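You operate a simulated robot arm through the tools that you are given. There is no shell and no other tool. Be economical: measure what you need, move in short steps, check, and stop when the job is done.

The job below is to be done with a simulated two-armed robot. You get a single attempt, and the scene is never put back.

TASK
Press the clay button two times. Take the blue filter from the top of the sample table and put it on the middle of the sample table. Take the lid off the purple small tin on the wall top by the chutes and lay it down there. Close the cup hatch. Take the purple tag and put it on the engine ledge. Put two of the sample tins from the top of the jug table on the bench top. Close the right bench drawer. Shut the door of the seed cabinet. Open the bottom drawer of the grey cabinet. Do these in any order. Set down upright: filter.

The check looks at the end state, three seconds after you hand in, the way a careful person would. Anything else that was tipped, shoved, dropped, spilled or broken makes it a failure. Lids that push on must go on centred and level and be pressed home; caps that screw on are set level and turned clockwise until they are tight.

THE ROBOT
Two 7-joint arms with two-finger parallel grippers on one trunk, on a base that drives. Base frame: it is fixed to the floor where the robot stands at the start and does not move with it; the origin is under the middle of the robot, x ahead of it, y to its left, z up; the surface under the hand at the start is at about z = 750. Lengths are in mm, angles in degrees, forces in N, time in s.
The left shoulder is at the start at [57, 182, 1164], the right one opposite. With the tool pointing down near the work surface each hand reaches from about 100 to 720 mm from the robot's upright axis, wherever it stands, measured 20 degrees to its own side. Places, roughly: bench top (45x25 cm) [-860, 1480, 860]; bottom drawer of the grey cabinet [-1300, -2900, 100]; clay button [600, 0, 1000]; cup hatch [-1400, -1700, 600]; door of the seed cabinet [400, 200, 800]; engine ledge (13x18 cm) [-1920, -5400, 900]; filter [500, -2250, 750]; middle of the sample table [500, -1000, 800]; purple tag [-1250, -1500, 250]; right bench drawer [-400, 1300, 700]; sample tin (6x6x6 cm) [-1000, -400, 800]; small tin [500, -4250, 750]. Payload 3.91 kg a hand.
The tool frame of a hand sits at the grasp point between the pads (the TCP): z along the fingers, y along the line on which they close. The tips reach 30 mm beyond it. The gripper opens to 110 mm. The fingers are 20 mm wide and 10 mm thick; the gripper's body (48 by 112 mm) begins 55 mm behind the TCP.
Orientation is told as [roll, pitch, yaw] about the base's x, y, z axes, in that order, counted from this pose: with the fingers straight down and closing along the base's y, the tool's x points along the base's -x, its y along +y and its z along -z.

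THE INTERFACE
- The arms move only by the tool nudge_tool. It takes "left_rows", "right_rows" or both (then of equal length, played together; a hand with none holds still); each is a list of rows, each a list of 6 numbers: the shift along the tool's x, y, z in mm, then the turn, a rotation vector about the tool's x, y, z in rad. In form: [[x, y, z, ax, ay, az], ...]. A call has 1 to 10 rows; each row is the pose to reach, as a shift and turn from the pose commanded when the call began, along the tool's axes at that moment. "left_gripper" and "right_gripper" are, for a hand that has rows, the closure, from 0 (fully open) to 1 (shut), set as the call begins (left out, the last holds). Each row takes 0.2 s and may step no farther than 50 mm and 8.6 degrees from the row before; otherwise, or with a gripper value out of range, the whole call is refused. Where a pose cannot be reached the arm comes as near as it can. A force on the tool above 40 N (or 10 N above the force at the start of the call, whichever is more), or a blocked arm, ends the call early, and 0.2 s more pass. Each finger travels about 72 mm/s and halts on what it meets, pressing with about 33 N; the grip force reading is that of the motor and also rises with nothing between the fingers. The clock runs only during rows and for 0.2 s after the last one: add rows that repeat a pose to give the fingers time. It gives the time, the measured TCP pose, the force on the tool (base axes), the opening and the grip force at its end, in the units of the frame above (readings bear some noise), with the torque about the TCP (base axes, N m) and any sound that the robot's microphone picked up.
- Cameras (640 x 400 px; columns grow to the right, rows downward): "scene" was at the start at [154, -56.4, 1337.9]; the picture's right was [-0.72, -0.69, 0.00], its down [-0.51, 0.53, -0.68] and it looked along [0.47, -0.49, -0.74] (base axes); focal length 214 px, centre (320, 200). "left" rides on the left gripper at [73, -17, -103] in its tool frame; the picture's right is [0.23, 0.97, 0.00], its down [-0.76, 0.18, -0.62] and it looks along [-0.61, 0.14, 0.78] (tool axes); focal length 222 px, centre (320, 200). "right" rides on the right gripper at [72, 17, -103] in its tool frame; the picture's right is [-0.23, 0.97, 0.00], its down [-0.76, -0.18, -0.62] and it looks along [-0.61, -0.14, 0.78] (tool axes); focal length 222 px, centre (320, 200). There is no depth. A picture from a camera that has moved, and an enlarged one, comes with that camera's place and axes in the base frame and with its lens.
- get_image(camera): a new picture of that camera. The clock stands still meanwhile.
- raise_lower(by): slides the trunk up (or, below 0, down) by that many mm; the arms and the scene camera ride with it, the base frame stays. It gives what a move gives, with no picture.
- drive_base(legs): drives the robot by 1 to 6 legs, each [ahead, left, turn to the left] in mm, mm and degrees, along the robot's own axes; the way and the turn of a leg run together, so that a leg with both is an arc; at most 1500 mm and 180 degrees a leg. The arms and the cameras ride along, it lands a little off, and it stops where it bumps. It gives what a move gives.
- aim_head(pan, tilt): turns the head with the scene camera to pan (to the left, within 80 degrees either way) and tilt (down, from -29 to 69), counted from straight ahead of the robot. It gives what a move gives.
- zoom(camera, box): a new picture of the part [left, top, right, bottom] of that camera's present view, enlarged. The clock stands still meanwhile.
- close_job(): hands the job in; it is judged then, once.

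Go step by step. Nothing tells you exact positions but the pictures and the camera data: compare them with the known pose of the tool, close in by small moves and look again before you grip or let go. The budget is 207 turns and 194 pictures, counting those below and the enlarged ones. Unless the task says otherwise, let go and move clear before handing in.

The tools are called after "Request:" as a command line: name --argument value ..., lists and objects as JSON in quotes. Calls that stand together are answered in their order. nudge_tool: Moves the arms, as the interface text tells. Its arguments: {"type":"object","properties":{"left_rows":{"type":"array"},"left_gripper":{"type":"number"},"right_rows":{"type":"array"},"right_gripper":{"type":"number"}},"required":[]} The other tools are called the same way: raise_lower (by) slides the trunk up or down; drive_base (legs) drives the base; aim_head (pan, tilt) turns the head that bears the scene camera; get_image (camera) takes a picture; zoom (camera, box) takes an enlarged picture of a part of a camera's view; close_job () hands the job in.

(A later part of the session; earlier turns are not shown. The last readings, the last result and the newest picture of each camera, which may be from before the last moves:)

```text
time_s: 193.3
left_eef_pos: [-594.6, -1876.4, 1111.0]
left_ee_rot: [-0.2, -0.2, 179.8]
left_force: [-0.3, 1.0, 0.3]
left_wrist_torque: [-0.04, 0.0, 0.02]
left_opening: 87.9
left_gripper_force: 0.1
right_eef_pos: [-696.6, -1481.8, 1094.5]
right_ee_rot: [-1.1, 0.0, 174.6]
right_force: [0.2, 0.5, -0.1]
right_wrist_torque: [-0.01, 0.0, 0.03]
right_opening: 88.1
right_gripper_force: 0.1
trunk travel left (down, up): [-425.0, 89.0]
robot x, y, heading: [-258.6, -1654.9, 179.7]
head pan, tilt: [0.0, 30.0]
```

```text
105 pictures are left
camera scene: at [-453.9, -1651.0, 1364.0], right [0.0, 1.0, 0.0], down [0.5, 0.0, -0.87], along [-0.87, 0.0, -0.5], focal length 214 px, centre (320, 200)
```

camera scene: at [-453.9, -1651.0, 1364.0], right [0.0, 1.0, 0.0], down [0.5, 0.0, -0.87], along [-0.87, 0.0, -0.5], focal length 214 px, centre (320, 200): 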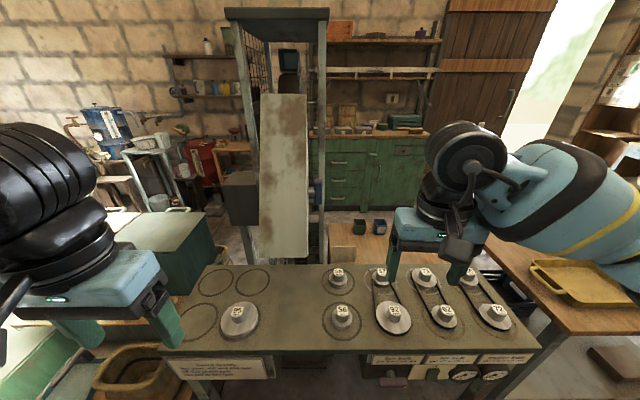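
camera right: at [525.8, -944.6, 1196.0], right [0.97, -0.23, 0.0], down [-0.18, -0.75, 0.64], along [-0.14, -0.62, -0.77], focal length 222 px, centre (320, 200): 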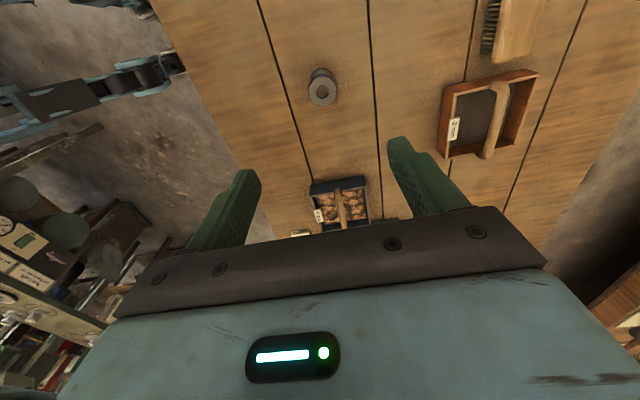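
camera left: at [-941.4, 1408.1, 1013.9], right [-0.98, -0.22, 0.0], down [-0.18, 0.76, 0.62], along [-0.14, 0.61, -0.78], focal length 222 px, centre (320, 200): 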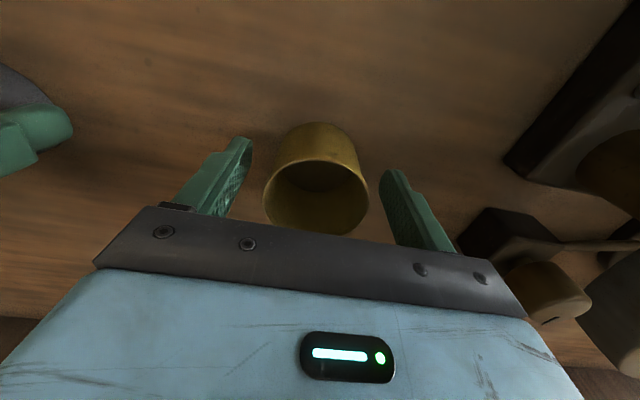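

Request:
zoom --camera "scene" --box '[200, 0, 440, 280]'

Request:
get_image --camera "left"

Request:
get_image --camera "right"

```text
1.43 times, centred on (320, 140) of scene
camera zoom: at [-453.9, -1651.0, 1364.0], right [0.0, 1.0, 0.0], down [0.5, 0.0, -0.87], along [-0.87, 0.0, -0.5], focal length 306 px, centre (320, 286)
```

zoom: 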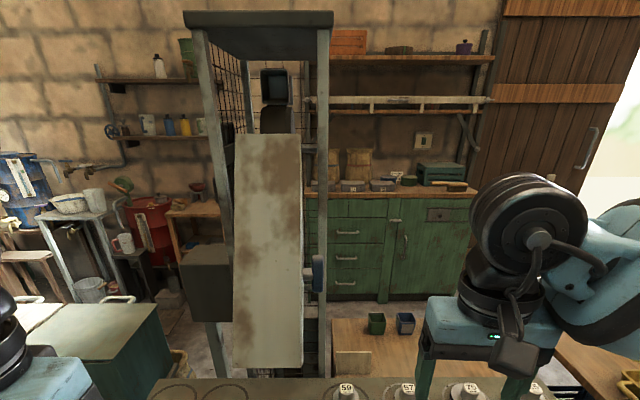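

```text
103 pictures are left
camera left: at [-520.2, -1860.1, 1213.3], right [0.22, -0.97, 0.0], down [-0.76, -0.18, 0.62], along [-0.61, -0.14, -0.78], focal length 222 px, centre (320, 200)
```

left: 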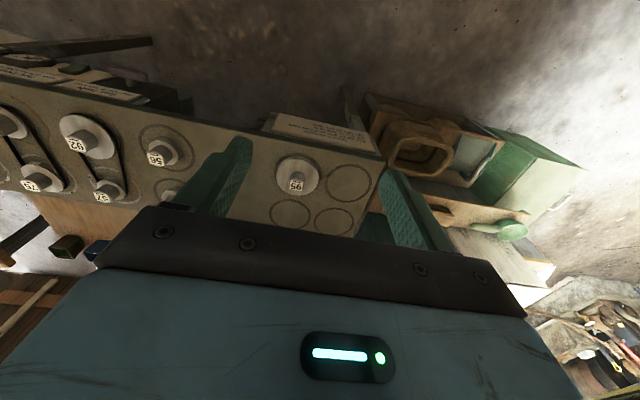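

```text
102 pictures are left
camera right: at [-625.7, -1506.5, 1198.4], right [-0.32, -0.95, -0.02], down [-0.74, 0.24, 0.63], along [-0.59, 0.21, -0.78], focal length 222 px, centre (320, 200)
```

right: 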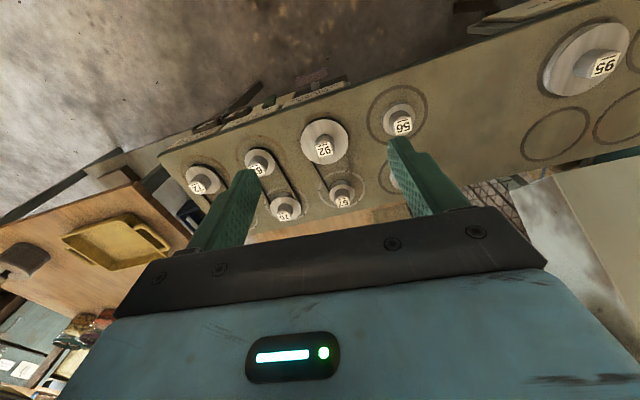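

The tower behind the weight stand may hold the cup hatch. I'll go south and look at it from there.

Request:
drive_base --legs '[[0, 0, 90], [950, 0, 0], [0, 0, -110]]'

Request:
get_image --camera "scene"

```text
time_s: 206.7
left_eef_pos: [-642.8, -2695.8, 1110.0]
left_ee_rot: [-0.1, -0.3, 160.2]
left_force: [0.5, -0.7, 0.4]
left_wrist_torque: [0.0, -0.01, 0.02]
left_opening: 87.9
left_gripper_force: 0.0
right_eef_pos: [-608.0, -2291.0, 1093.0]
right_ee_rot: [-1.1, 0.0, 155.1]
right_force: [1.3, -0.4, 0.3]
right_wrist_torque: [-0.01, -0.03, 0.02]
right_opening: 88.1
right_gripper_force: 0.1
trunk travel left (down, up): [-425.0, 89.0]
robot x, y, heading: [-256.6, -2593.1, 160.4]
head pan, tilt: [0.0, 30.0]
```

```text
101 pictures are left
camera scene: at [-436.0, -2531.2, 1364.0], right [0.34, 0.94, 0.0], down [0.47, -0.17, -0.87], along [-0.81, 0.29, -0.5], focal length 214 px, centre (320, 200)
```

scene: 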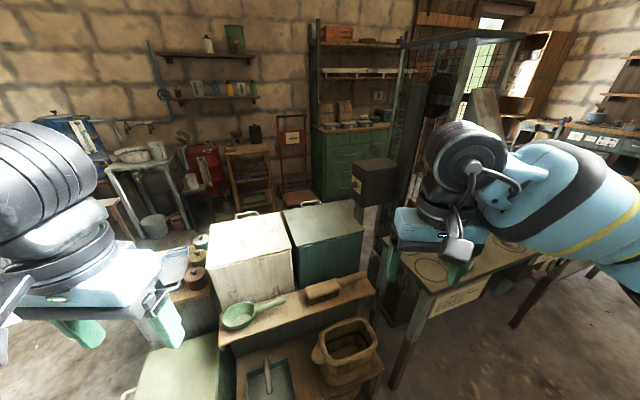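

Request:
aim_head --pan 35 --tilt 30

Request:
get_image --camera "scene"

Request:
get_image --camera "left"

```text
time_s: 207.8
left_eef_pos: [-642.3, -2696.4, 1110.3]
left_ee_rot: [-0.3, -0.2, 160.2]
left_force: [-0.5, 0.2, -1.3]
left_wrist_torque: [-0.01, 0.0, 0.01]
left_opening: 87.8
left_gripper_force: 0.0
right_eef_pos: [-607.5, -2290.0, 1094.1]
right_ee_rot: [-1.1, 0.0, 155.0]
right_force: [0.0, -0.3, -0.1]
right_wrist_torque: [-0.03, 0.01, 0.0]
right_opening: 87.9
right_gripper_force: 0.0
trunk travel left (down, up): [-425.0, 89.0]
robot x, y, heading: [-254.2, -2598.7, 160.3]
head pan, tilt: [35.0, 30.0]
```

```text
100 pictures are left
camera scene: at [-438.2, -2585.4, 1364.0], right [-0.26, 0.97, 0.0], down [0.48, 0.13, -0.87], along [-0.84, -0.23, -0.5], focal length 214 px, centre (320, 200)
```

scene: 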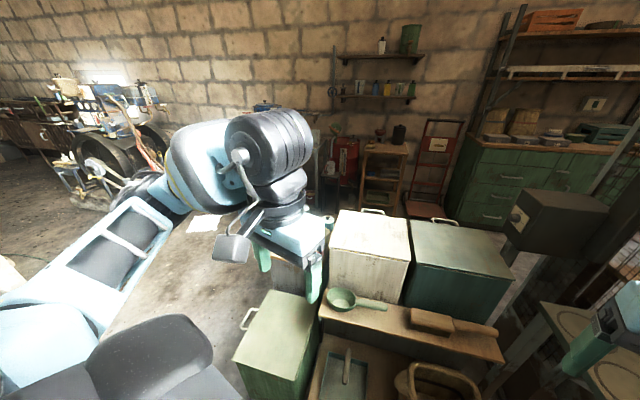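

```text
99 pictures are left
camera left: at [-568.1, -2704.9, 1213.3], right [-0.12, -0.99, 0.0], down [-0.78, 0.09, 0.62], along [-0.62, 0.08, -0.78], focal length 222 px, centre (320, 200)
```

left: 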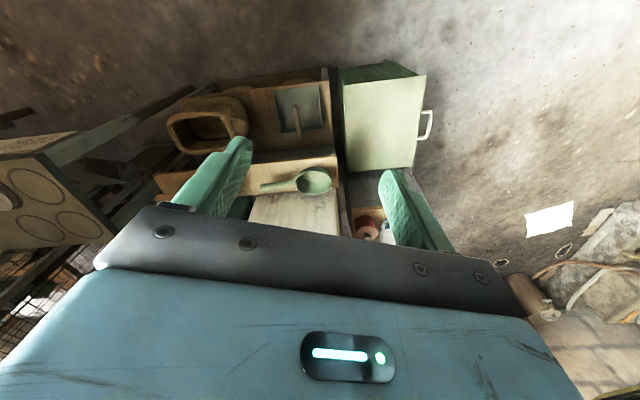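

I'll go around to the south side and look north at these boxes and the tower.

Request:
drive_base --legs '[[0, 0, 60], [700, 0, 0]]'

Request:
aim_head --pan 0 --tilt 25

Request:
get_image --camera "scene"

```text
time_s: 212.9
left_eef_pos: [-574.9, -3243.8, 1109.2]
left_ee_rot: [-0.4, 0.0, -139.5]
left_force: [0.2, -0.9, -0.7]
left_wrist_torque: [0.09, -0.04, -0.02]
left_opening: 88.0
left_gripper_force: 0.0
right_eef_pos: [-910.5, -3011.2, 1093.1]
right_ee_rot: [-1.1, 0.2, -144.5]
right_force: [-0.9, -0.4, 0.1]
right_wrist_torque: [0.08, -0.02, -0.05]
right_opening: 88.1
right_gripper_force: 0.1
trunk travel left (down, up): [-425.0, 89.0]
robot x, y, heading: [-466.3, -2849.0, -139.4]
head pan, tilt: [35.0, 30.0]
stopped in leg 2: the robot was blocked; the commanded pose is now the measured one
```

```text
time_s: 213.9
left_eef_pos: [-573.2, -3239.0, 1109.4]
left_ee_rot: [-0.1, -0.4, -139.5]
left_force: [0.0, -1.0, -0.3]
left_wrist_torque: [0.01, -0.02, -0.02]
left_opening: 87.7
left_gripper_force: 0.1
right_eef_pos: [-909.1, -3006.1, 1095.1]
right_ee_rot: [-1.1, -0.1, -144.6]
right_force: [0.2, 0.1, 0.9]
right_wrist_torque: [0.0, 0.01, 0.01]
right_opening: 87.9
right_gripper_force: 0.1
trunk travel left (down, up): [-425.0, 89.0]
robot x, y, heading: [-465.4, -2850.4, -139.4]
head pan, tilt: [0.0, 25.0]
```

```text
98 pictures are left
camera scene: at [-615.6, -2975.8, 1371.9], right [-0.65, 0.76, 0.0], down [0.32, 0.28, -0.91], along [-0.69, -0.59, -0.42], focal length 214 px, centre (320, 200)
```

scene: 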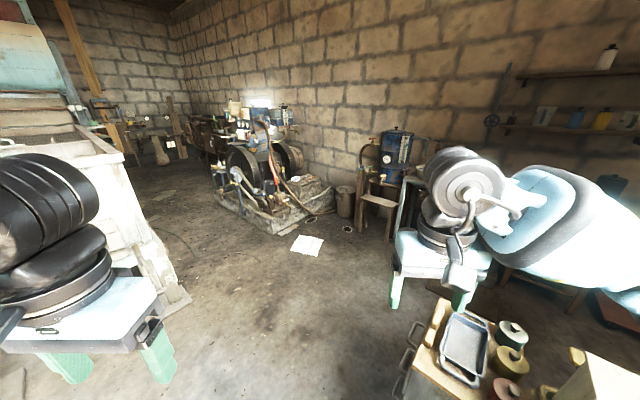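

The base stopped against something. Let me look down at the right front.

Request:
aim_head --pan -40 --tilt 55

Request:
get_image --camera "scene"

Request:
get_image --camera "right"

```text
time_s: 214.9
left_eef_pos: [-573.8, -3239.0, 1109.9]
left_ee_rot: [-0.1, -0.4, -139.5]
left_force: [-0.6, 0.8, -0.1]
left_wrist_torque: [0.03, -0.01, 0.03]
left_opening: 88.0
left_gripper_force: 0.2
right_eef_pos: [-907.3, -3007.0, 1095.0]
right_ee_rot: [-1.1, -0.1, -144.5]
right_force: [0.3, -1.0, -0.1]
right_wrist_torque: [-0.02, 0.01, -0.02]
right_opening: 88.1
right_gripper_force: 0.1
trunk travel left (down, up): [-425.0, 89.0]
robot x, y, heading: [-464.0, -2848.5, -139.6]
head pan, tilt: [-40.0, 55.0]
```

```text
97 pictures are left
camera scene: at [-617.6, -2916.2, 1328.0], right [-0.01, 1.0, 0.0], down [0.82, 0.01, -0.57], along [-0.57, -0.01, -0.82], focal length 214 px, centre (320, 200)
```

scene: 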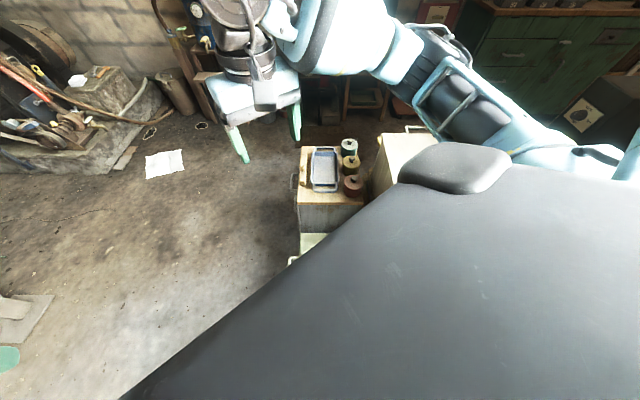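

```text
96 pictures are left
camera right: at [-837.3, -2978.2, 1199.2], right [0.38, -0.93, -0.02], down [-0.72, -0.31, 0.63], along [-0.59, -0.23, -0.78], focal length 222 px, centre (320, 200)
```

right: 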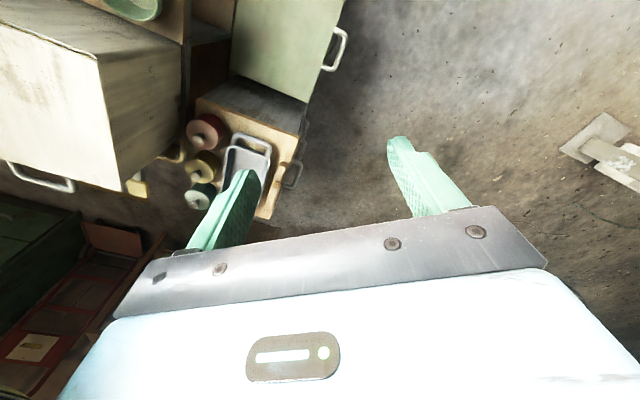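

The grey cabinet (wood top with tray and canisters) stands behind a pale box; its drawer handles face south. Back off and go around to its south side.

Request:
drive_base --legs '[[-150, 0, 0], [0, 0, 49.5], [850, 0, 0], [0, 0, -90], [700, 0, 0], [0, 0, -90]]'

Request:
aim_head --pan 0 --tilt 35

Request:
get_image --camera "scene"

```text
time_s: 233.8
left_eef_pos: [-1270.9, -3253.0, 1111.1]
left_ee_rot: [-0.2, -0.2, 88.8]
left_force: [-0.7, -0.2, -0.7]
left_wrist_torque: [0.01, 0.0, 0.0]
left_opening: 88.1
left_gripper_force: 0.1
right_eef_pos: [-873.6, -3154.8, 1095.3]
right_ee_rot: [-1.1, -0.1, 83.8]
right_force: [-0.8, -0.5, 0.7]
right_wrist_torque: [0.01, 0.02, -0.02]
right_opening: 87.8
right_gripper_force: 0.2
trunk travel left (down, up): [-425.0, 89.0]
robot x, y, heading: [-1049.1, -3588.1, 89.1]
head pan, tilt: [-40.0, 55.0]
```

```text
time_s: 234.8
left_eef_pos: [-1270.4, -3252.3, 1109.9]
left_ee_rot: [-0.3, -0.3, 88.8]
left_force: [-0.2, 0.2, 0.0]
left_wrist_torque: [0.01, -0.01, 0.05]
left_opening: 87.9
left_gripper_force: 0.0
right_eef_pos: [-873.5, -3155.4, 1096.3]
right_ee_rot: [-1.0, -0.2, 83.7]
right_force: [-0.2, 0.6, 0.2]
right_wrist_torque: [0.0, -0.02, 0.03]
right_opening: 88.1
right_gripper_force: 0.1
trunk travel left (down, up): [-425.0, 89.0]
robot x, y, heading: [-1049.4, -3593.7, 88.7]
head pan, tilt: [0.0, 35.0]
```

```text
95 pictures are left
camera scene: at [-1049.7, -3399.4, 1356.1], right [1.0, -0.02, 0.0], down [-0.01, -0.57, -0.82], along [0.02, 0.82, -0.57], focal length 214 px, centre (320, 200)
```

scene: 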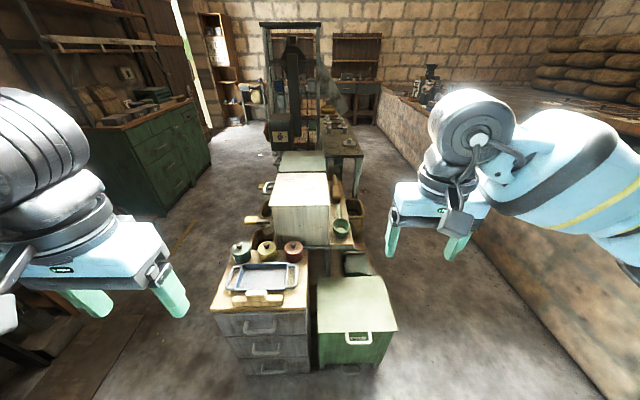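

Clear view: the grey cabinet's three drawers face me, and there's an aisle to the west giving access to the tower. I'll do the bottom drawer with the left hand: strafe left, lower the trunk, and turn the left gripper so it closes vertically.

Request:
drive_base --legs '[[0, 80, 1]]'

Request:
raise_lower --by -420

Request:
nudge_tool --left_rows '[[0, 0, 0, 0, 0, -0.145], [0, 0, 0, 0, 0, -0.29], [0, 0, 0, 0, 0, -0.435], [0, 0, 0, 0, 0, -0.58], [0, 0, 0, 0, 0, -0.725], [0, 0, 0, 0, 0, -0.87], [0, 0, 0, 0, 0, -1.015], [0, 0, 0, 0, 0, -1.16], [0, 0, 0, 0, 0, -1.305], [0, 0, 0, 0, 0, -1.45]]'

Request:
aim_head --pan 10 --tilt 35

Request:
get_image --camera "scene"

```text
time_s: 236.2
left_eef_pos: [-1356.1, -3255.4, 1110.9]
left_ee_rot: [-0.3, -0.3, 89.8]
left_force: [0.4, 0.1, 0.5]
left_wrist_torque: [-0.01, -0.05, -0.02]
left_opening: 88.0
left_gripper_force: 0.1
right_eef_pos: [-961.0, -3153.2, 1095.4]
right_ee_rot: [-1.1, -0.1, 84.8]
right_force: [-0.2, -1.0, 0.5]
right_wrist_torque: [0.01, -0.03, -0.01]
right_opening: 88.1
right_gripper_force: 0.0
trunk travel left (down, up): [-425.0, 89.0]
robot x, y, heading: [-1130.8, -3588.4, 89.9]
head pan, tilt: [0.0, 35.0]
```

```text
refused: -420 is not a number from -400 to 400
```

```text
time_s: 238.4
left_eef_pos: [-1355.1, -3254.7, 1110.4]
left_ee_rot: [-0.3, 0.2, 173.1]
left_force: [0.7, -0.6, 0.6]
left_wrist_torque: [-0.02, 0.03, 0.0]
left_opening: 87.8
left_gripper_force: 0.0
right_eef_pos: [-960.9, -3152.8, 1094.7]
right_ee_rot: [-1.1, -0.1, 84.8]
right_force: [0.0, -0.8, -0.8]
right_wrist_torque: [-0.02, -0.01, 0.02]
right_opening: 88.0
right_gripper_force: 0.1
trunk travel left (down, up): [-425.0, 89.0]
robot x, y, heading: [-1126.2, -3587.4, 89.9]
head pan, tilt: [0.0, 35.0]
```

```text
time_s: 239.1
left_eef_pos: [-1354.8, -3255.5, 1110.5]
left_ee_rot: [-0.4, 0.2, 172.9]
left_force: [0.2, 1.1, -0.6]
left_wrist_torque: [-0.01, 0.03, 0.01]
left_opening: 88.0
left_gripper_force: 0.1
right_eef_pos: [-960.5, -3152.8, 1095.8]
right_ee_rot: [-1.0, -0.2, 84.8]
right_force: [1.7, -0.4, -0.1]
right_wrist_torque: [0.01, 0.04, -0.01]
right_opening: 87.8
right_gripper_force: 0.1
trunk travel left (down, up): [-425.0, 89.0]
robot x, y, heading: [-1130.8, -3588.5, 89.8]
head pan, tilt: [10.0, 35.0]
```

```text
94 pictures are left
camera scene: at [-1147.4, -3399.8, 1356.2], right [0.99, 0.17, 0.0], down [0.1, -0.57, -0.82], along [-0.14, 0.81, -0.57], focal length 214 px, centre (320, 200)
```

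scene: 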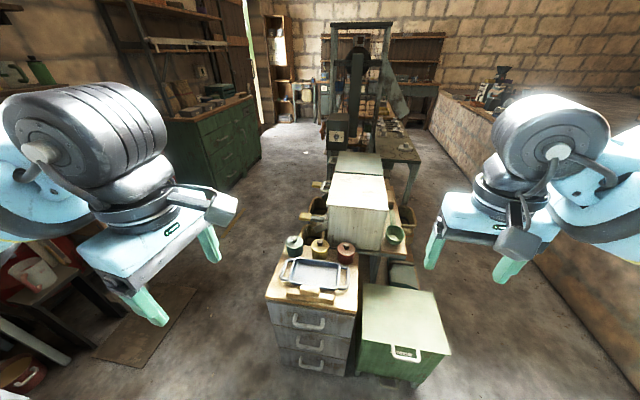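

Request:
raise_lower --by -400

Request:
get_image --camera "scene"

```text
time_s: 242.9
left_eef_pos: [-1354.4, -3227.8, 692.0]
left_ee_rot: [4.5, 0.9, 172.8]
left_force: [0.7, -0.6, 1.0]
left_wrist_torque: [-0.07, 0.03, 0.01]
left_opening: 87.8
left_gripper_force: 0.1
right_eef_pos: [-960.3, -3152.1, 695.0]
right_ee_rot: [-1.0, -0.1, 84.8]
right_force: [0.1, -0.1, 0.1]
right_wrist_torque: [0.0, 0.02, 0.0]
right_opening: 87.9
right_gripper_force: 0.1
trunk travel left (down, up): [-25.0, 489.0]
robot x, y, heading: [-1129.0, -3591.2, 89.9]
head pan, tilt: [10.0, 35.0]
```

```text
93 pictures are left
camera scene: at [-1147.2, -3258.5, 922.1], right [0.99, 0.17, 0.0], down [0.1, -0.56, -0.82], along [-0.14, 0.81, -0.57], focal length 214 px, centre (320, 200)
```

scene: 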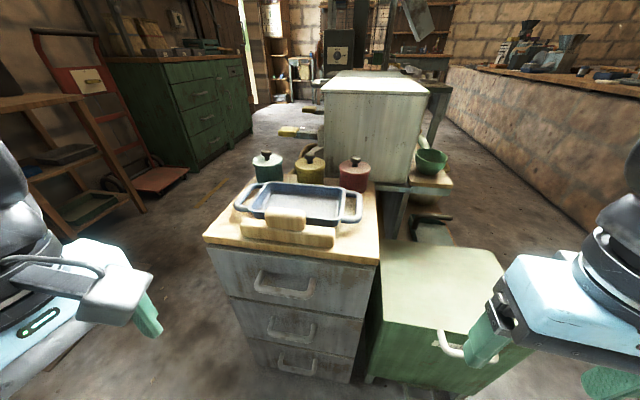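

Handle of the bottom drawer estimated at about (-1232, -3075, ~315). Finish the yaw and tilt the left hand forward.

Request:
nudge_tool --left_rows '[[0, 0, 0, 0, 0, -0.06], [0, 0, 0, 0, 0, -0.12]]'

Request:
nudge_tool --left_rows '[[0, 5, 10, 0.14, 0, 0], [0, 10, 20, 0.28, 0, 0], [0, 15, 30, 0.42, 0, 0], [0, 20, 40, 0.56, 0, 0], [0, 25, 50, 0.7, 0, 0], [0, 30, 60, 0.84, 0, 0], [0, 35, 70, 0.98, 0, 0], [0, 40, 80, 1.12, 0, 0], [0, 40, 90, 1.2, 0, 0]]'

Request:
get_image --camera "left"

Request:
get_image --camera "scene"

```text
time_s: 243.6
left_eef_pos: [-1355.5, -3227.6, 693.8]
left_ee_rot: [4.6, 0.1, 179.7]
left_force: [0.1, -0.3, -0.8]
left_wrist_torque: [0.01, -0.01, -0.01]
left_opening: 88.1
left_gripper_force: 0.1
right_eef_pos: [-960.9, -3152.6, 695.5]
right_ee_rot: [-1.1, -0.1, 84.8]
right_force: [-1.2, 0.0, -0.7]
right_wrist_torque: [-0.01, 0.01, 0.01]
right_opening: 88.1
right_gripper_force: 0.1
trunk travel left (down, up): [-25.0, 489.0]
robot x, y, heading: [-1129.7, -3590.5, 90.0]
head pan, tilt: [10.0, 35.0]
```

```text
time_s: 245.4
left_eef_pos: [-1155.5, -3100.3, 736.0]
left_ee_rot: [-51.9, 47.0, -159.3]
left_force: [0.2, -0.6, 0.7]
left_wrist_torque: [0.02, 0.05, 0.0]
left_opening: 88.1
left_gripper_force: 0.0
left hand out of reach, approached as far as the arm can: row 1, 2, 3, 4, 5, 6, 7, 8, 9
right_eef_pos: [-959.8, -3152.6, 694.9]
right_ee_rot: [-0.9, -0.2, 84.9]
right_force: [0.8, -0.4, 0.4]
right_wrist_torque: [0.04, 0.01, 0.0]
right_opening: 87.9
right_gripper_force: 0.1
trunk travel left (down, up): [-25.0, 489.0]
robot x, y, heading: [-1130.8, -3592.0, 90.1]
head pan, tilt: [10.0, 35.0]
stopped in row 9 (left hand): the arm was blocked; the commanded pose is now the measured one
```

```text
92 pictures are left
camera left: at [-1135.8, -3168.8, 840.5], right [0.88, -0.31, -0.36], down [-0.44, -0.81, -0.39], along [-0.17, 0.5, -0.85], focal length 222 px, centre (320, 200)
```

left: 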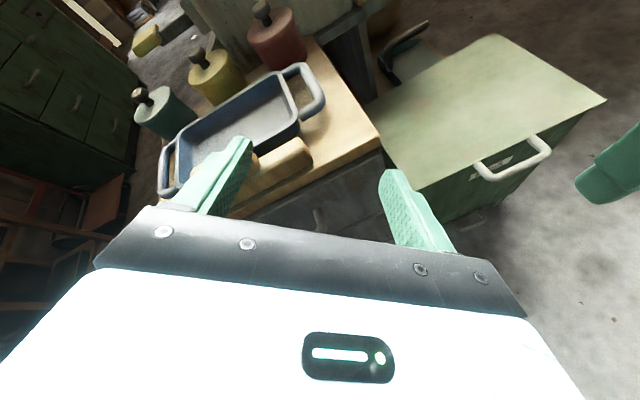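

```text
91 pictures are left
camera scene: at [-1146.5, -3258.9, 922.1], right [0.99, 0.17, 0.0], down [0.1, -0.56, -0.82], along [-0.14, 0.81, -0.57], focal length 214 px, centre (320, 200)
```

scene: 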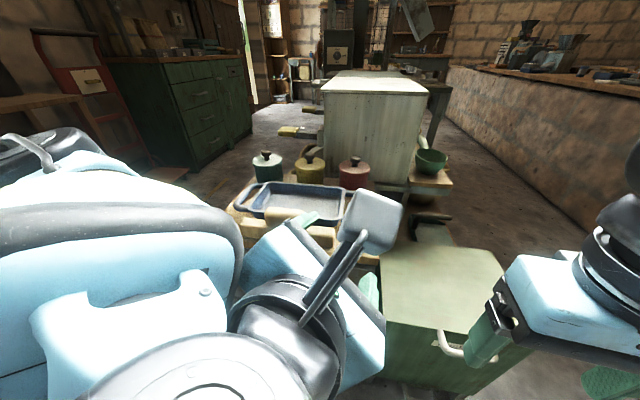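

The arm drifted into an odd posture near the tray (no contact felt, tray unmoved). Back the robot away first.

Request:
drive_base --legs '[[-300, 0, 0]]'

Request:
nudge_tool --left_rows '[[0, 0, -10, 0, 0, 0.12], [0, 0, -20, 0, 0, 0.24], [0, 0, -30, 0, 0, 0.36], [0, 0, -40, 0, 0, 0.48], [0, 0, -50, 0, 0, 0.6], [0, 0, -60, 0, 0, 0.72], [0, 0, -70, 0, 0, 0.87]]'

Request:
get_image --camera "scene"

```text
time_s: 247.5
left_eef_pos: [-1156.3, -3404.6, 734.6]
left_ee_rot: [-51.8, 47.0, -159.4]
left_force: [0.1, 0.0, -0.5]
left_wrist_torque: [0.0, 0.02, 0.0]
left_opening: 88.0
left_gripper_force: 0.0
right_eef_pos: [-960.8, -3457.4, 694.4]
right_ee_rot: [-1.0, -0.1, 84.8]
right_force: [0.2, 0.7, -0.1]
right_wrist_torque: [0.03, 0.02, 0.03]
right_opening: 88.1
right_gripper_force: 0.0
trunk travel left (down, up): [-25.0, 489.0]
robot x, y, heading: [-1128.6, -3891.5, 90.2]
head pan, tilt: [10.0, 35.0]
```

```text
time_s: 249.3
left_eef_pos: [-1167.2, -3432.1, 760.7]
left_ee_rot: [-63.0, 2.3, 178.1]
left_force: [0.4, 0.6, -0.6]
left_wrist_torque: [0.01, 0.0, 0.02]
left_opening: 87.8
left_gripper_force: 0.1
left hand out of reach, approached as far as the arm can: row 2, 3, 4, 5, 6, 7
right_eef_pos: [-961.2, -3457.1, 695.5]
right_ee_rot: [-0.9, 0.0, 84.8]
right_force: [-0.5, -0.6, 0.3]
right_wrist_torque: [0.0, 0.01, 0.01]
right_opening: 87.7
right_gripper_force: 0.1
trunk travel left (down, up): [-25.0, 489.0]
robot x, y, heading: [-1131.3, -3895.0, 90.0]
head pan, tilt: [10.0, 35.0]
stopped in row 7 (left hand): the arm was blocked; the commanded pose is now the measured one
```

```text
90 pictures are left
camera scene: at [-1148.0, -3562.7, 922.0], right [0.98, 0.17, 0.0], down [0.1, -0.56, -0.82], along [-0.14, 0.81, -0.57], focal length 214 px, centre (320, 200)
```

scene: 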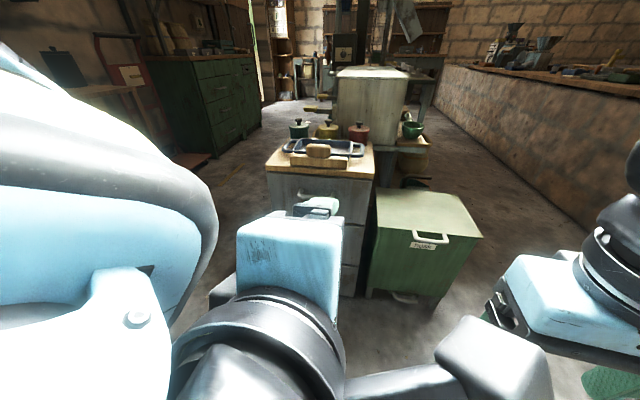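

The left hand now points forward-down with vertical closing. Lower it in place and see if it tracks.

Request:
nudge_tool --left_rows '[[0, 36, 18, 0, 0, 0], [0, 71, 36, 0, 0, 0], [0, 107, 54, 0, 0, 0], [0, 142, 73, 0, 0, 0], [0, 178, 91, 0, 0, 0], [0, 214, 109, 0, 0, 0], [0, 249, 127, 0, 0, 0], [0, 249, 127, 0, 0, 0]]'

Request:
get_image --camera "left"

Request:
get_image --camera "scene"

```text
time_s: 249.9
left_eef_pos: [-1146.3, -3422.6, 766.9]
left_ee_rot: [-66.4, 16.6, 178.6]
left_force: [0.7, -0.8, -1.1]
left_wrist_torque: [0.03, 0.0, 0.02]
left_opening: 87.8
left_gripper_force: 0.1
left hand out of reach, approached as far as the arm can: row 2, 3
right_eef_pos: [-961.1, -3456.1, 694.4]
right_ee_rot: [-0.9, -0.2, 84.8]
right_force: [0.0, -0.3, -0.1]
right_wrist_torque: [0.01, -0.01, 0.0]
right_opening: 88.1
right_gripper_force: 0.2
trunk travel left (down, up): [-25.0, 489.0]
robot x, y, heading: [-1127.5, -3896.4, 89.7]
head pan, tilt: [10.0, 35.0]
stopped in row 3 (left hand): the arm was blocked; the commanded pose is now the measured one
```

```text
89 pictures are left
camera left: at [-1096.0, -3512.1, 841.4], right [0.46, -0.4, -0.79], down [-0.77, -0.62, -0.13], along [-0.44, 0.67, -0.6], focal length 222 px, centre (320, 200)
```

left: 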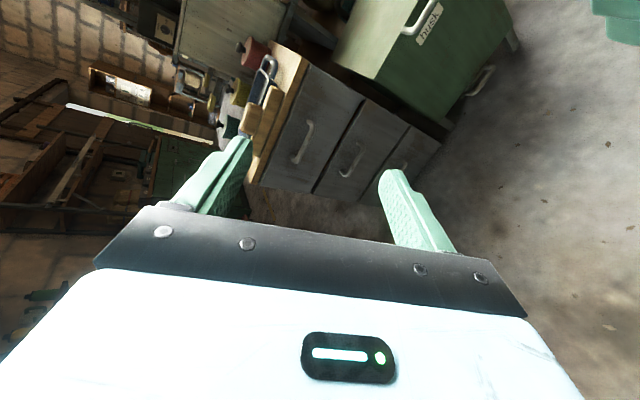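

```text
88 pictures are left
camera scene: at [-1147.8, -3562.7, 922.0], right [0.99, 0.17, 0.0], down [0.1, -0.56, -0.82], along [-0.14, 0.81, -0.57], focal length 214 px, centre (320, 200)
```

scene: 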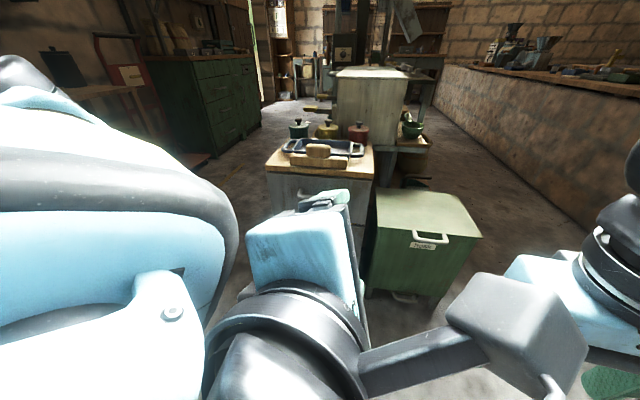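

The left arm is at a joint limit. I'll unwind it (tilt back to vertical), and use the right arm, whose forward tilt is proven.

Request:
nudge_tool --left_rows '[[-20, 0, -10, -0.14, 0, 0], [-40, 0, -20, -0.28, 0, 0], [-60, 0, -30, -0.42, 0, 0], [-80, 0, -40, -0.56, 0, 0], [-100, 0, -50, -0.7, 0, 0], [-120, 0, -60, -0.84, 0, 0], [-140, 0, -70, -0.98, 0, 0], [-160, 0, -80, -1.12, 0, 0], [-180, 0, -80, -1.15, 0, 0]]'

```text
time_s: 251.9
left_eef_pos: [-1330.9, -3492.4, 745.2]
left_ee_rot: [-0.4, 16.4, 178.3]
left_force: [0.0, -0.3, -0.2]
left_wrist_torque: [0.02, 0.0, -0.01]
left_opening: 88.0
left_gripper_force: 0.1
left hand out of reach, approached as far as the arm can: row 2, 3
right_eef_pos: [-962.2, -3456.3, 694.7]
right_ee_rot: [-1.0, -0.1, 84.8]
right_force: [-0.2, -0.4, 0.3]
right_wrist_torque: [0.01, 0.0, 0.02]
right_opening: 88.0
right_gripper_force: 0.0
trunk travel left (down, up): [-25.0, 489.0]
robot x, y, heading: [-1128.1, -3895.4, 89.9]
head pan, tilt: [10.0, 35.0]
```

Request:
nudge_tool --left_rows '[[0, 0, 0, 0, 0.14, 0], [0, 0, 0, 0, 0.285, 0]]'

Request:
nudge_tool --left_rows '[[0, 0, 0, 0, 0, 0.148], [0, 0, 0, 0, 0, 0.296], [0, 0, 0, 0, 0, 0.444], [0, 0, 0, 0, 0, 0.592], [0, 0, 0, 0, 0, 0.74], [0, 0, 0, 0, 0, 0.888], [0, 0, 0, 0, 0, 1.036], [0, 0, 0, 0, 0, 1.184], [0, 0, 0, 0, 0, 1.332], [0, 0, 0, 0, 0, 1.48]]' --right_rows '[[5, 5, 0, 0, -0.131, 0], [10, 10, 0, 0, -0.262, 0], [15, 15, 0, 0, -0.393, 0], [20, 20, 0, 0, -0.524, 0], [25, 25, 0, 0, -0.655, 0], [30, 30, 0, 0, -0.786, 0], [35, 35, 0, 0, -0.917, 0], [40, 40, 0, 0, -1.047, 0], [40, 40, 0, 0, -1.1, 0], [40, 40, 0, 0, -1.1, 0]]'

Request:
get_image --camera "scene"

```text
time_s: 252.5
left_eef_pos: [-1331.6, -3492.7, 745.3]
left_ee_rot: [-0.6, 32.7, 178.2]
left_force: [0.7, -0.5, -0.5]
left_wrist_torque: [-0.02, -0.03, 0.01]
left_opening: 88.2
left_gripper_force: 0.0
right_eef_pos: [-960.6, -3456.5, 695.1]
right_ee_rot: [-1.0, -0.1, 84.7]
right_force: [-0.8, -0.2, 0.5]
right_wrist_torque: [-0.03, 0.0, -0.01]
right_opening: 87.8
right_gripper_force: 0.0
trunk travel left (down, up): [-25.0, 489.0]
robot x, y, heading: [-1134.4, -3890.7, 89.8]
head pan, tilt: [10.0, 35.0]
```

```text
time_s: 253.2
left_eef_pos: [-1330.4, -3492.4, 745.5]
left_ee_rot: [-12.4, 30.5, 155.8]
left_force: [-0.4, 0.4, 0.1]
left_wrist_torque: [-0.03, 0.01, -0.01]
left_opening: 88.3
left_gripper_force: 0.1
right_eef_pos: [-970.6, -3464.2, 698.7]
right_ee_rot: [-1.0, -17.2, 84.8]
right_force: [1.6, 2.6, 9.7]
right_wrist_torque: [-1.48, 0.36, 0.03]
right_opening: 87.8
right_gripper_force: 0.1
right hand out of reach, approached as far as the arm can: row 3
trunk travel left (down, up): [-25.0, 489.0]
robot x, y, heading: [-1128.5, -3894.6, 89.4]
head pan, tilt: [10.0, 35.0]
stopped in row 3 (right hand): the force on the tool passed its limit at 98 N (the readings are from after the stop); the commanded pose is now the measured one
```

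```text
87 pictures are left
camera scene: at [-1147.8, -3562.7, 922.0], right [0.98, 0.17, 0.0], down [0.1, -0.56, -0.82], along [-0.14, 0.81, -0.57], focal length 214 px, centre (320, 200)
```

scene: 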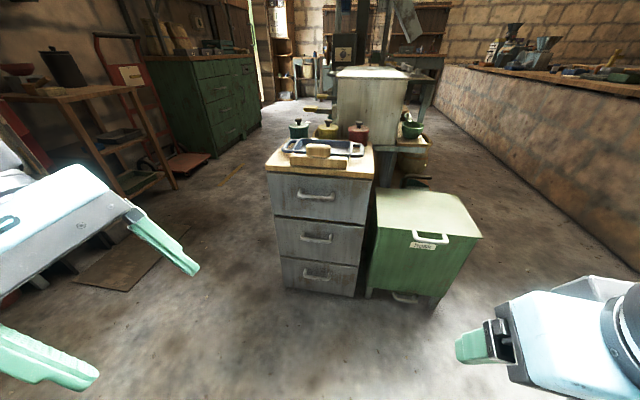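

The lowered trunk leans the torso forward, so the hands collide with it when close in. I'll level the left hand, and move the right hand ahead and outward before tilting.

Request:
nudge_tool --left_rows '[[0, 0, 0, -0.05, -0.133, 0], [0, 0, 0, -0.1, -0.267, 0], [0, 0, 0, -0.15, -0.4, 0], [0, 0, 0, -0.2, -0.534, 0]]' --right_rows '[[-25, -25, 0, 0, 0, 0], [-50, -50, 0, 0, 0, 0], [-75, -75, 0, 0, 0, 0], [-100, -90, 0, 0, 0, 0]]'

Request:
nudge_tool --left_rows '[[-10, 0, 0, 0, 0, 0.14], [-20, 0, 0, 0, 0, 0.28], [-30, 0, 0, 0, 0, 0.42], [-40, 0, 0, 0, 0, 0.56], [-50, 0, 0, 0, 0, 0.7], [-60, 0, 0, 0, 0, 0.84], [-70, 0, 0, 0, 0, 0.98]]' --right_rows '[[0, 0, 0, 0, -0.12, 0], [0, 0, 0, 0, -0.24, 0], [0, 0, 0, 0, -0.36, 0], [0, 0, 0, 0, -0.48, 0], [0, 0, 0, 0, -0.6, 0], [0, 0, 0, 0, -0.72, 0], [0, 0, 0, 0, -0.8, 0]]'

Request:
get_image --camera "scene"

```text
time_s: 254.2
left_eef_pos: [-1331.1, -3491.8, 745.2]
left_ee_rot: [0.2, -0.1, 159.2]
left_force: [0.4, 0.4, 0.2]
left_wrist_torque: [-0.01, 0.0, -0.02]
left_opening: 88.0
left_gripper_force: 0.1
right_eef_pos: [-873.2, -3376.8, 729.8]
right_ee_rot: [-1.1, -17.2, 84.8]
right_force: [-0.3, -0.1, 0.4]
right_wrist_torque: [-0.02, 0.01, -0.01]
right_opening: 87.8
right_gripper_force: 0.1
trunk travel left (down, up): [-25.0, 489.0]
robot x, y, heading: [-1129.8, -3888.6, 89.8]
head pan, tilt: [10.0, 35.0]
```

```text
time_s: 255.8
left_eef_pos: [-1396.5, -3467.1, 745.3]
left_ee_rot: [0.0, 0.3, 103.0]
left_force: [-0.4, 0.9, -0.1]
left_wrist_torque: [-0.01, 0.04, -0.02]
left_opening: 88.1
left_gripper_force: 0.1
right_eef_pos: [-877.2, -3327.3, 747.7]
right_ee_rot: [-2.3, -63.0, 86.5]
right_force: [0.3, 0.0, -0.4]
right_wrist_torque: [-0.01, -0.02, -0.02]
right_opening: 88.1
right_gripper_force: 0.2
right hand out of reach, approached as far as the arm can: row 5, 6, 7
trunk travel left (down, up): [-25.0, 489.0]
robot x, y, heading: [-1132.8, -3894.6, 89.8]
head pan, tilt: [10.0, 35.0]
```

```text
86 pictures are left
camera scene: at [-1147.9, -3562.7, 922.0], right [0.98, 0.17, 0.0], down [0.1, -0.56, -0.82], along [-0.14, 0.81, -0.57], focal length 214 px, centre (320, 200)
```

scene: 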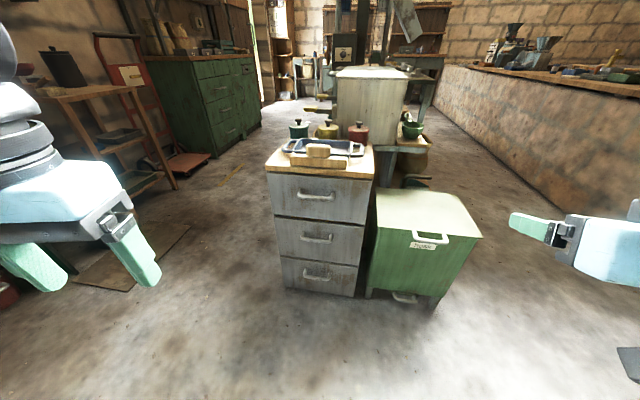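

Right hand tilted properly. Lower it over the free floor to check reach near z≈350.

Request:
nudge_tool --right_rows '[[40, 0, 10, 0, 0, 0], [79, 0, 20, 0, 0, 0], [119, 0, 31, 0, 0, 0], [159, 0, 41, 0, 0, 0], [199, 0, 51, 0, 0, 0], [238, 0, 61, 0, 0, 0], [278, 0, 71, 0, 0, 0], [318, 0, 82, 0, 0, 0], [357, 0, 92, 0, 0, 0], [397, 0, 102, 0, 0, 0]]'

Request:
nudge_tool --right_rows '[[0, 0, 0, 0, 0, 0.148], [0, 0, 0, 0, 0, 0.296], [0, 0, 0, 0, 0, 0.444], [0, 0, 0, 0, 0, 0.592], [0, 0, 0, 0, 0, 0.74], [0, 0, 0, 0, 0, 0.888], [0, 0, 0, 0, 0, 1.036], [0, 0, 0, 0, 0, 1.184], [0, 0, 0, 0, 0, 1.332], [0, 0, 0, 0, 0, 1.48]]'

Request:
get_image --camera "scene"

```text
time_s: 258.0
left_eef_pos: [-1396.8, -3468.1, 745.2]
left_ee_rot: [0.0, 0.3, 102.9]
left_force: [0.1, -0.7, -0.5]
left_wrist_torque: [0.01, 0.02, 0.04]
left_opening: 88.0
left_gripper_force: 0.0
right_eef_pos: [-879.4, -3321.3, 631.2]
right_ee_rot: [-2.2, -62.8, 86.4]
right_force: [0.7, -0.6, -0.9]
right_wrist_torque: [-0.03, -0.02, 0.0]
right_opening: 88.1
right_gripper_force: 0.1
right hand out of reach, approached as far as the arm can: row 1, 2, 3, 4, 5, 6, 7, 8, 9, 10
trunk travel left (down, up): [-25.0, 489.0]
robot x, y, heading: [-1130.6, -3894.4, 90.0]
head pan, tilt: [10.0, 35.0]
```

```text
time_s: 260.2
left_eef_pos: [-1396.1, -3467.3, 746.4]
left_ee_rot: [-0.1, 0.4, 103.0]
left_force: [0.7, -0.4, 0.5]
left_wrist_torque: [0.01, 0.01, -0.03]
left_opening: 88.1
left_gripper_force: 0.1
right_eef_pos: [-879.3, -3316.0, 633.5]
right_ee_rot: [62.9, -5.5, -3.1]
right_force: [-0.2, 0.9, -0.5]
right_wrist_torque: [0.0, 0.02, -0.03]
right_opening: 88.0
right_gripper_force: 0.1
trunk travel left (down, up): [-25.0, 489.0]
robot x, y, heading: [-1133.4, -3893.7, 90.0]
head pan, tilt: [10.0, 35.0]
```

```text
85 pictures are left
camera scene: at [-1147.9, -3562.7, 922.0], right [0.98, 0.17, 0.0], down [0.1, -0.56, -0.82], along [-0.14, 0.81, -0.57], focal length 214 px, centre (320, 200)
```

scene: 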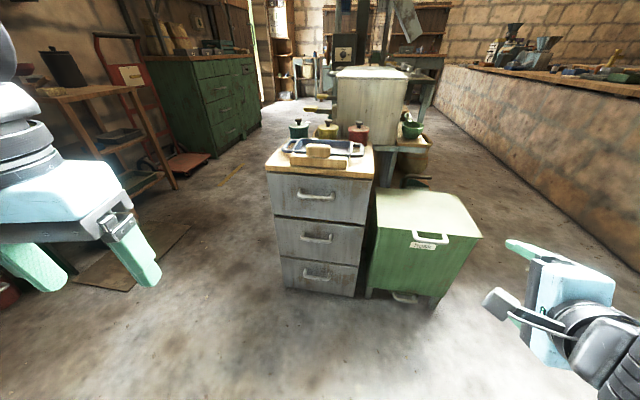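

Roll worked. Now try lowering with this orientation.

Request:
nudge_tool --right_rows '[[0, -40, 9, 0, 0, 0], [0, -80, 18, 0, 0, 0], [0, -120, 27, 0, 0, 0], [0, -160, 36, 0, 0, 0], [0, -200, 45, 0, 0, 0], [0, -200, 45, 0, 0, 0]]'

```text
time_s: 261.6
left_eef_pos: [-1396.7, -3468.1, 745.4]
left_ee_rot: [0.1, 0.4, 103.0]
left_force: [-0.9, -0.8, -0.3]
left_wrist_torque: [0.02, -0.02, -0.01]
left_opening: 87.7
left_gripper_force: 0.1
right_eef_pos: [-881.2, -3317.7, 622.6]
right_ee_rot: [62.9, -5.6, -3.1]
right_force: [0.3, 0.5, -0.7]
right_wrist_torque: [0.0, -0.01, -0.01]
right_opening: 87.9
right_gripper_force: 0.2
right hand out of reach, approached as far as the arm can: row 1, 2, 3, 4, 5, 6
trunk travel left (down, up): [-25.0, 489.0]
robot x, y, heading: [-1129.0, -3892.3, 89.9]
head pan, tilt: [10.0, 35.0]
```

Lowering is limited by the wrist; a smaller tilt (~40° from vertical) should help. Reduce the tilt and lower.

Request:
nudge_tool --right_rows '[[0, 0, 0, 0.14, 0, 0], [0, 0, 0, 0.28, 0, 0], [0, 0, 0, 0.4, 0, 0], [0, 0, 0, 0.4, 0, 0]]'

Request:
nudge_tool --right_rows '[[0, -29, 28, 0, 0, 0], [0, -58, 56, 0, 0, 0], [0, -87, 84, 0, 0, 0], [0, -116, 112, 0, 0, 0], [0, -145, 140, 0, 0, 0], [0, -174, 168, 0, 0, 0], [0, -203, 196, 0, 0, 0], [0, -203, 196, 0, 0, 0]]'

```text
time_s: 262.6
left_eef_pos: [-1395.7, -3468.7, 745.6]
left_ee_rot: [0.0, 0.2, 103.0]
left_force: [0.2, 0.1, 0.1]
left_wrist_torque: [-0.02, 0.03, -0.01]
left_opening: 88.1
left_gripper_force: 0.1
right_eef_pos: [-880.7, -3319.0, 625.8]
right_ee_rot: [39.8, -5.6, -3.1]
right_force: [0.1, 0.2, -0.8]
right_wrist_torque: [0.02, -0.03, 0.01]
right_opening: 88.1
right_gripper_force: 0.1
trunk travel left (down, up): [-25.0, 489.0]
robot x, y, heading: [-1130.3, -3893.1, 90.1]
head pan, tilt: [10.0, 35.0]
```

```text
time_s: 264.4
left_eef_pos: [-1396.8, -3467.7, 744.2]
left_ee_rot: [0.0, 0.4, 103.1]
left_force: [0.0, 0.5, 0.0]
left_wrist_torque: [-0.01, -0.02, -0.02]
left_opening: 88.1
left_gripper_force: 0.0
right_eef_pos: [-861.0, -3341.5, 416.1]
right_ee_rot: [39.8, -5.6, -3.1]
right_force: [-0.1, -0.6, 0.3]
right_wrist_torque: [-0.02, 0.02, -0.04]
right_opening: 88.1
right_gripper_force: 0.0
right hand out of reach, approached as far as the arm can: row 6, 7, 8
trunk travel left (down, up): [-25.0, 489.0]
robot x, y, heading: [-1131.4, -3893.8, 90.0]
head pan, tilt: [10.0, 35.0]
```

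The arm was too folded (torso leans forward), so the hand must be farther ahead. Strafe left to line up with the handle, then extend ahead and down.

Request:
drive_base --legs '[[0, 290, 0]]'

Request:
nudge_tool --right_rows '[[0, 29, 24, 0, 0, 0], [0, 58, 48, 0, 0, 0], [0, 87, 72, 0, 0, 0], [0, 116, 96, 0, 0, 0], [0, 135, 115, 0, 0, 0], [0, 118, 135, 0, 0, 0], [0, 101, 160, 0, 0, 0], [0, 101, 160, 0, 0, 0]]'

Request:
get_image --camera "right"

Request:
get_image --camera "scene"

```text
time_s: 267.5
left_eef_pos: [-1687.0, -3466.6, 745.3]
left_ee_rot: [0.0, 0.3, 103.1]
left_force: [-0.5, -0.1, 0.8]
left_wrist_torque: [-0.01, -0.01, -0.02]
left_opening: 88.1
left_gripper_force: 0.0
right_eef_pos: [-1152.2, -3340.9, 417.1]
right_ee_rot: [39.9, -5.7, -3.1]
right_force: [0.1, 1.0, 0.6]
right_wrist_torque: [0.01, 0.03, 0.05]
right_opening: 87.9
right_gripper_force: 0.0
trunk travel left (down, up): [-25.0, 489.0]
robot x, y, heading: [-1421.9, -3890.5, 89.9]
head pan, tilt: [10.0, 35.0]
```

```text
time_s: 269.3
left_eef_pos: [-1687.1, -3467.6, 745.2]
left_ee_rot: [0.0, 0.3, 103.0]
left_force: [0.9, 0.8, 0.4]
left_wrist_torque: [-0.03, -0.03, 0.0]
left_opening: 88.1
left_gripper_force: 0.1
right_eef_pos: [-1135.8, -3162.3, 356.7]
right_ee_rot: [39.9, -5.7, -3.1]
right_force: [0.4, -0.3, 0.0]
right_wrist_torque: [0.02, -0.03, 0.02]
right_opening: 88.1
right_gripper_force: 0.0
trunk travel left (down, up): [-25.0, 489.0]
robot x, y, heading: [-1418.9, -3889.9, 90.0]
head pan, tilt: [10.0, 35.0]
```

```text
84 pictures are left
camera right: at [-1218.6, -3209.8, 441.8], right [0.2, 0.74, 0.64], down [0.69, -0.57, 0.44], along [0.69, 0.36, -0.63], focal length 222 px, centre (320, 200)
```

right: 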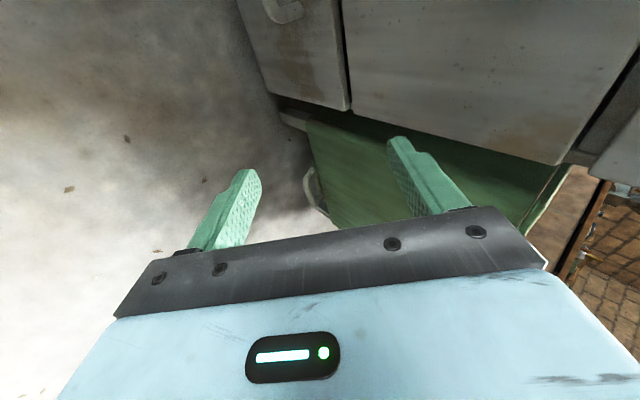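

```text
83 pictures are left
camera scene: at [-1437.7, -3562.3, 922.0], right [0.98, 0.17, 0.0], down [0.1, -0.56, -0.82], along [-0.14, 0.81, -0.57], focal length 214 px, centre (320, 200)
```

scene: 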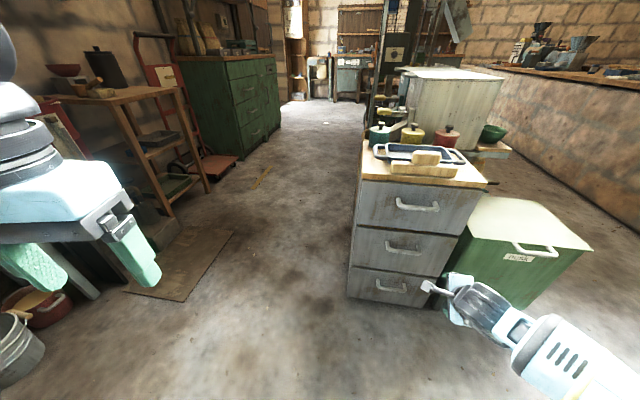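

Handle is at (-1250, -3035, 189). Move to a pre-grasp 100 mm back along the fingers, opening ~38 mm.

Request:
nudge_tool --right_rows '[[38, -3, 25, 0, 0, 0], [76, -6, 50, 0, 0, 0], [114, -9, 75, 0, 0, 0], [114, -10, 110, 0, 0, 0], [114, -10, 110, 0, 0, 0]]' --right_gripper 0.65

Request:
get_image --camera "right"

Request:
zoom --camera "scene" --box '[320, 160, 520, 330]'

```text
time_s: 270.5
left_eef_pos: [-1686.8, -3467.2, 745.2]
left_ee_rot: [0.1, 0.3, 103.0]
left_force: [-0.5, 0.6, -0.6]
left_wrist_torque: [-0.02, -0.03, -0.01]
left_opening: 87.8
left_gripper_force: 0.0
right_eef_pos: [-1237.2, -3094.4, 256.9]
right_ee_rot: [40.0, -5.6, -3.1]
right_force: [-0.3, 0.0, 0.7]
right_wrist_torque: [0.04, 0.0, -0.03]
right_opening: 38.6
right_gripper_force: 0.1
trunk travel left (down, up): [-25.0, 489.0]
robot x, y, heading: [-1420.3, -3891.5, 89.6]
head pan, tilt: [10.0, 35.0]
```

```text
82 pictures are left
camera right: at [-1320.1, -3141.6, 340.8], right [0.2, 0.74, 0.65], down [0.69, -0.57, 0.44], along [0.69, 0.36, -0.63], focal length 222 px, centre (320, 200)
```

right: 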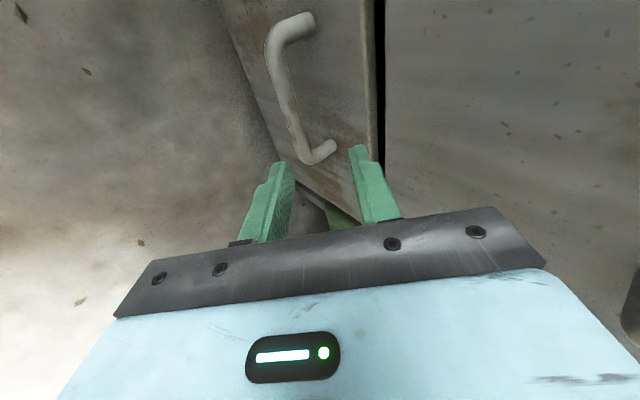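

```text
2.35 times, centred on (420, 245) of scene
camera zoom: at [-1438.0, -3562.5, 922.1], right [0.98, 0.17, 0.0], down [0.1, -0.56, -0.82], along [-0.14, 0.81, -0.57], focal length 505 px, centre (85, 94)
```

zoom: 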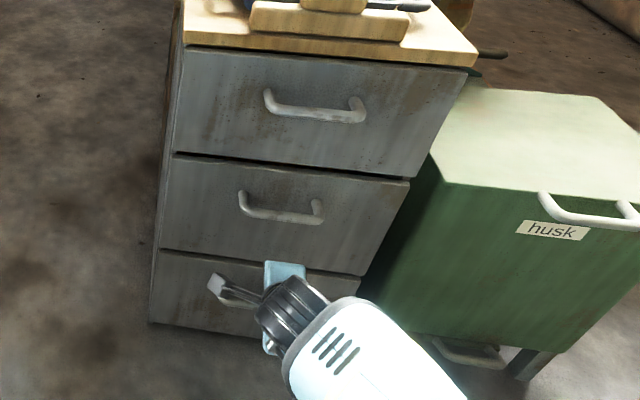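

The bar lies ~25 mm toward the lower finger's side. Shift accordingly and advance part way.

Request:
nudge_tool --right_rows '[[20, -25, 0, 0, 0, 0], [20, -25, 30, 0, 0, 0], [20, -25, 50, 0, 0, 0], [20, -25, 50, 0, 0, 0]]'

Request:
get_image --camera "right"

```text
time_s: 271.5
left_eef_pos: [-1687.0, -3466.7, 745.4]
left_ee_rot: [0.0, 0.3, 103.0]
left_force: [-0.1, -0.8, -0.2]
left_wrist_torque: [-0.01, -0.03, 0.02]
left_opening: 88.0
left_gripper_force: 0.0
right_eef_pos: [-1257.7, -3112.4, 238.0]
right_ee_rot: [40.0, -5.6, -3.1]
right_force: [0.5, 0.6, -0.1]
right_wrist_torque: [0.01, 0.04, 0.01]
right_opening: 38.3
right_gripper_force: 0.1
right hand out of reach, approached as far as the arm can: row 2, 3, 4
trunk travel left (down, up): [-25.0, 489.0]
robot x, y, heading: [-1421.9, -3892.2, 90.3]
head pan, tilt: [10.0, 35.0]
```

```text
80 pictures are left
camera right: at [-1339.2, -3159.7, 322.7], right [0.2, 0.74, 0.64], down [0.69, -0.57, 0.44], along [0.69, 0.36, -0.63], focal length 222 px, centre (320, 200)
```

right: 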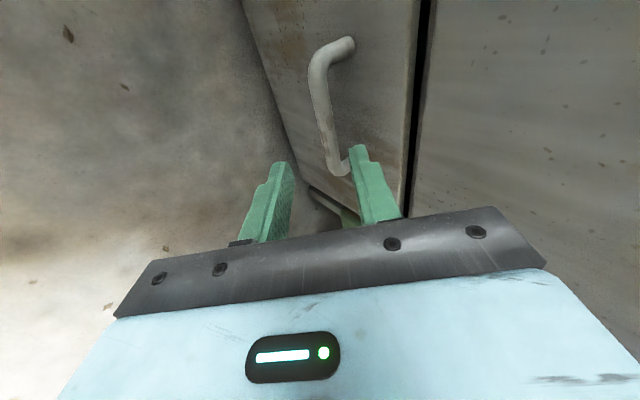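

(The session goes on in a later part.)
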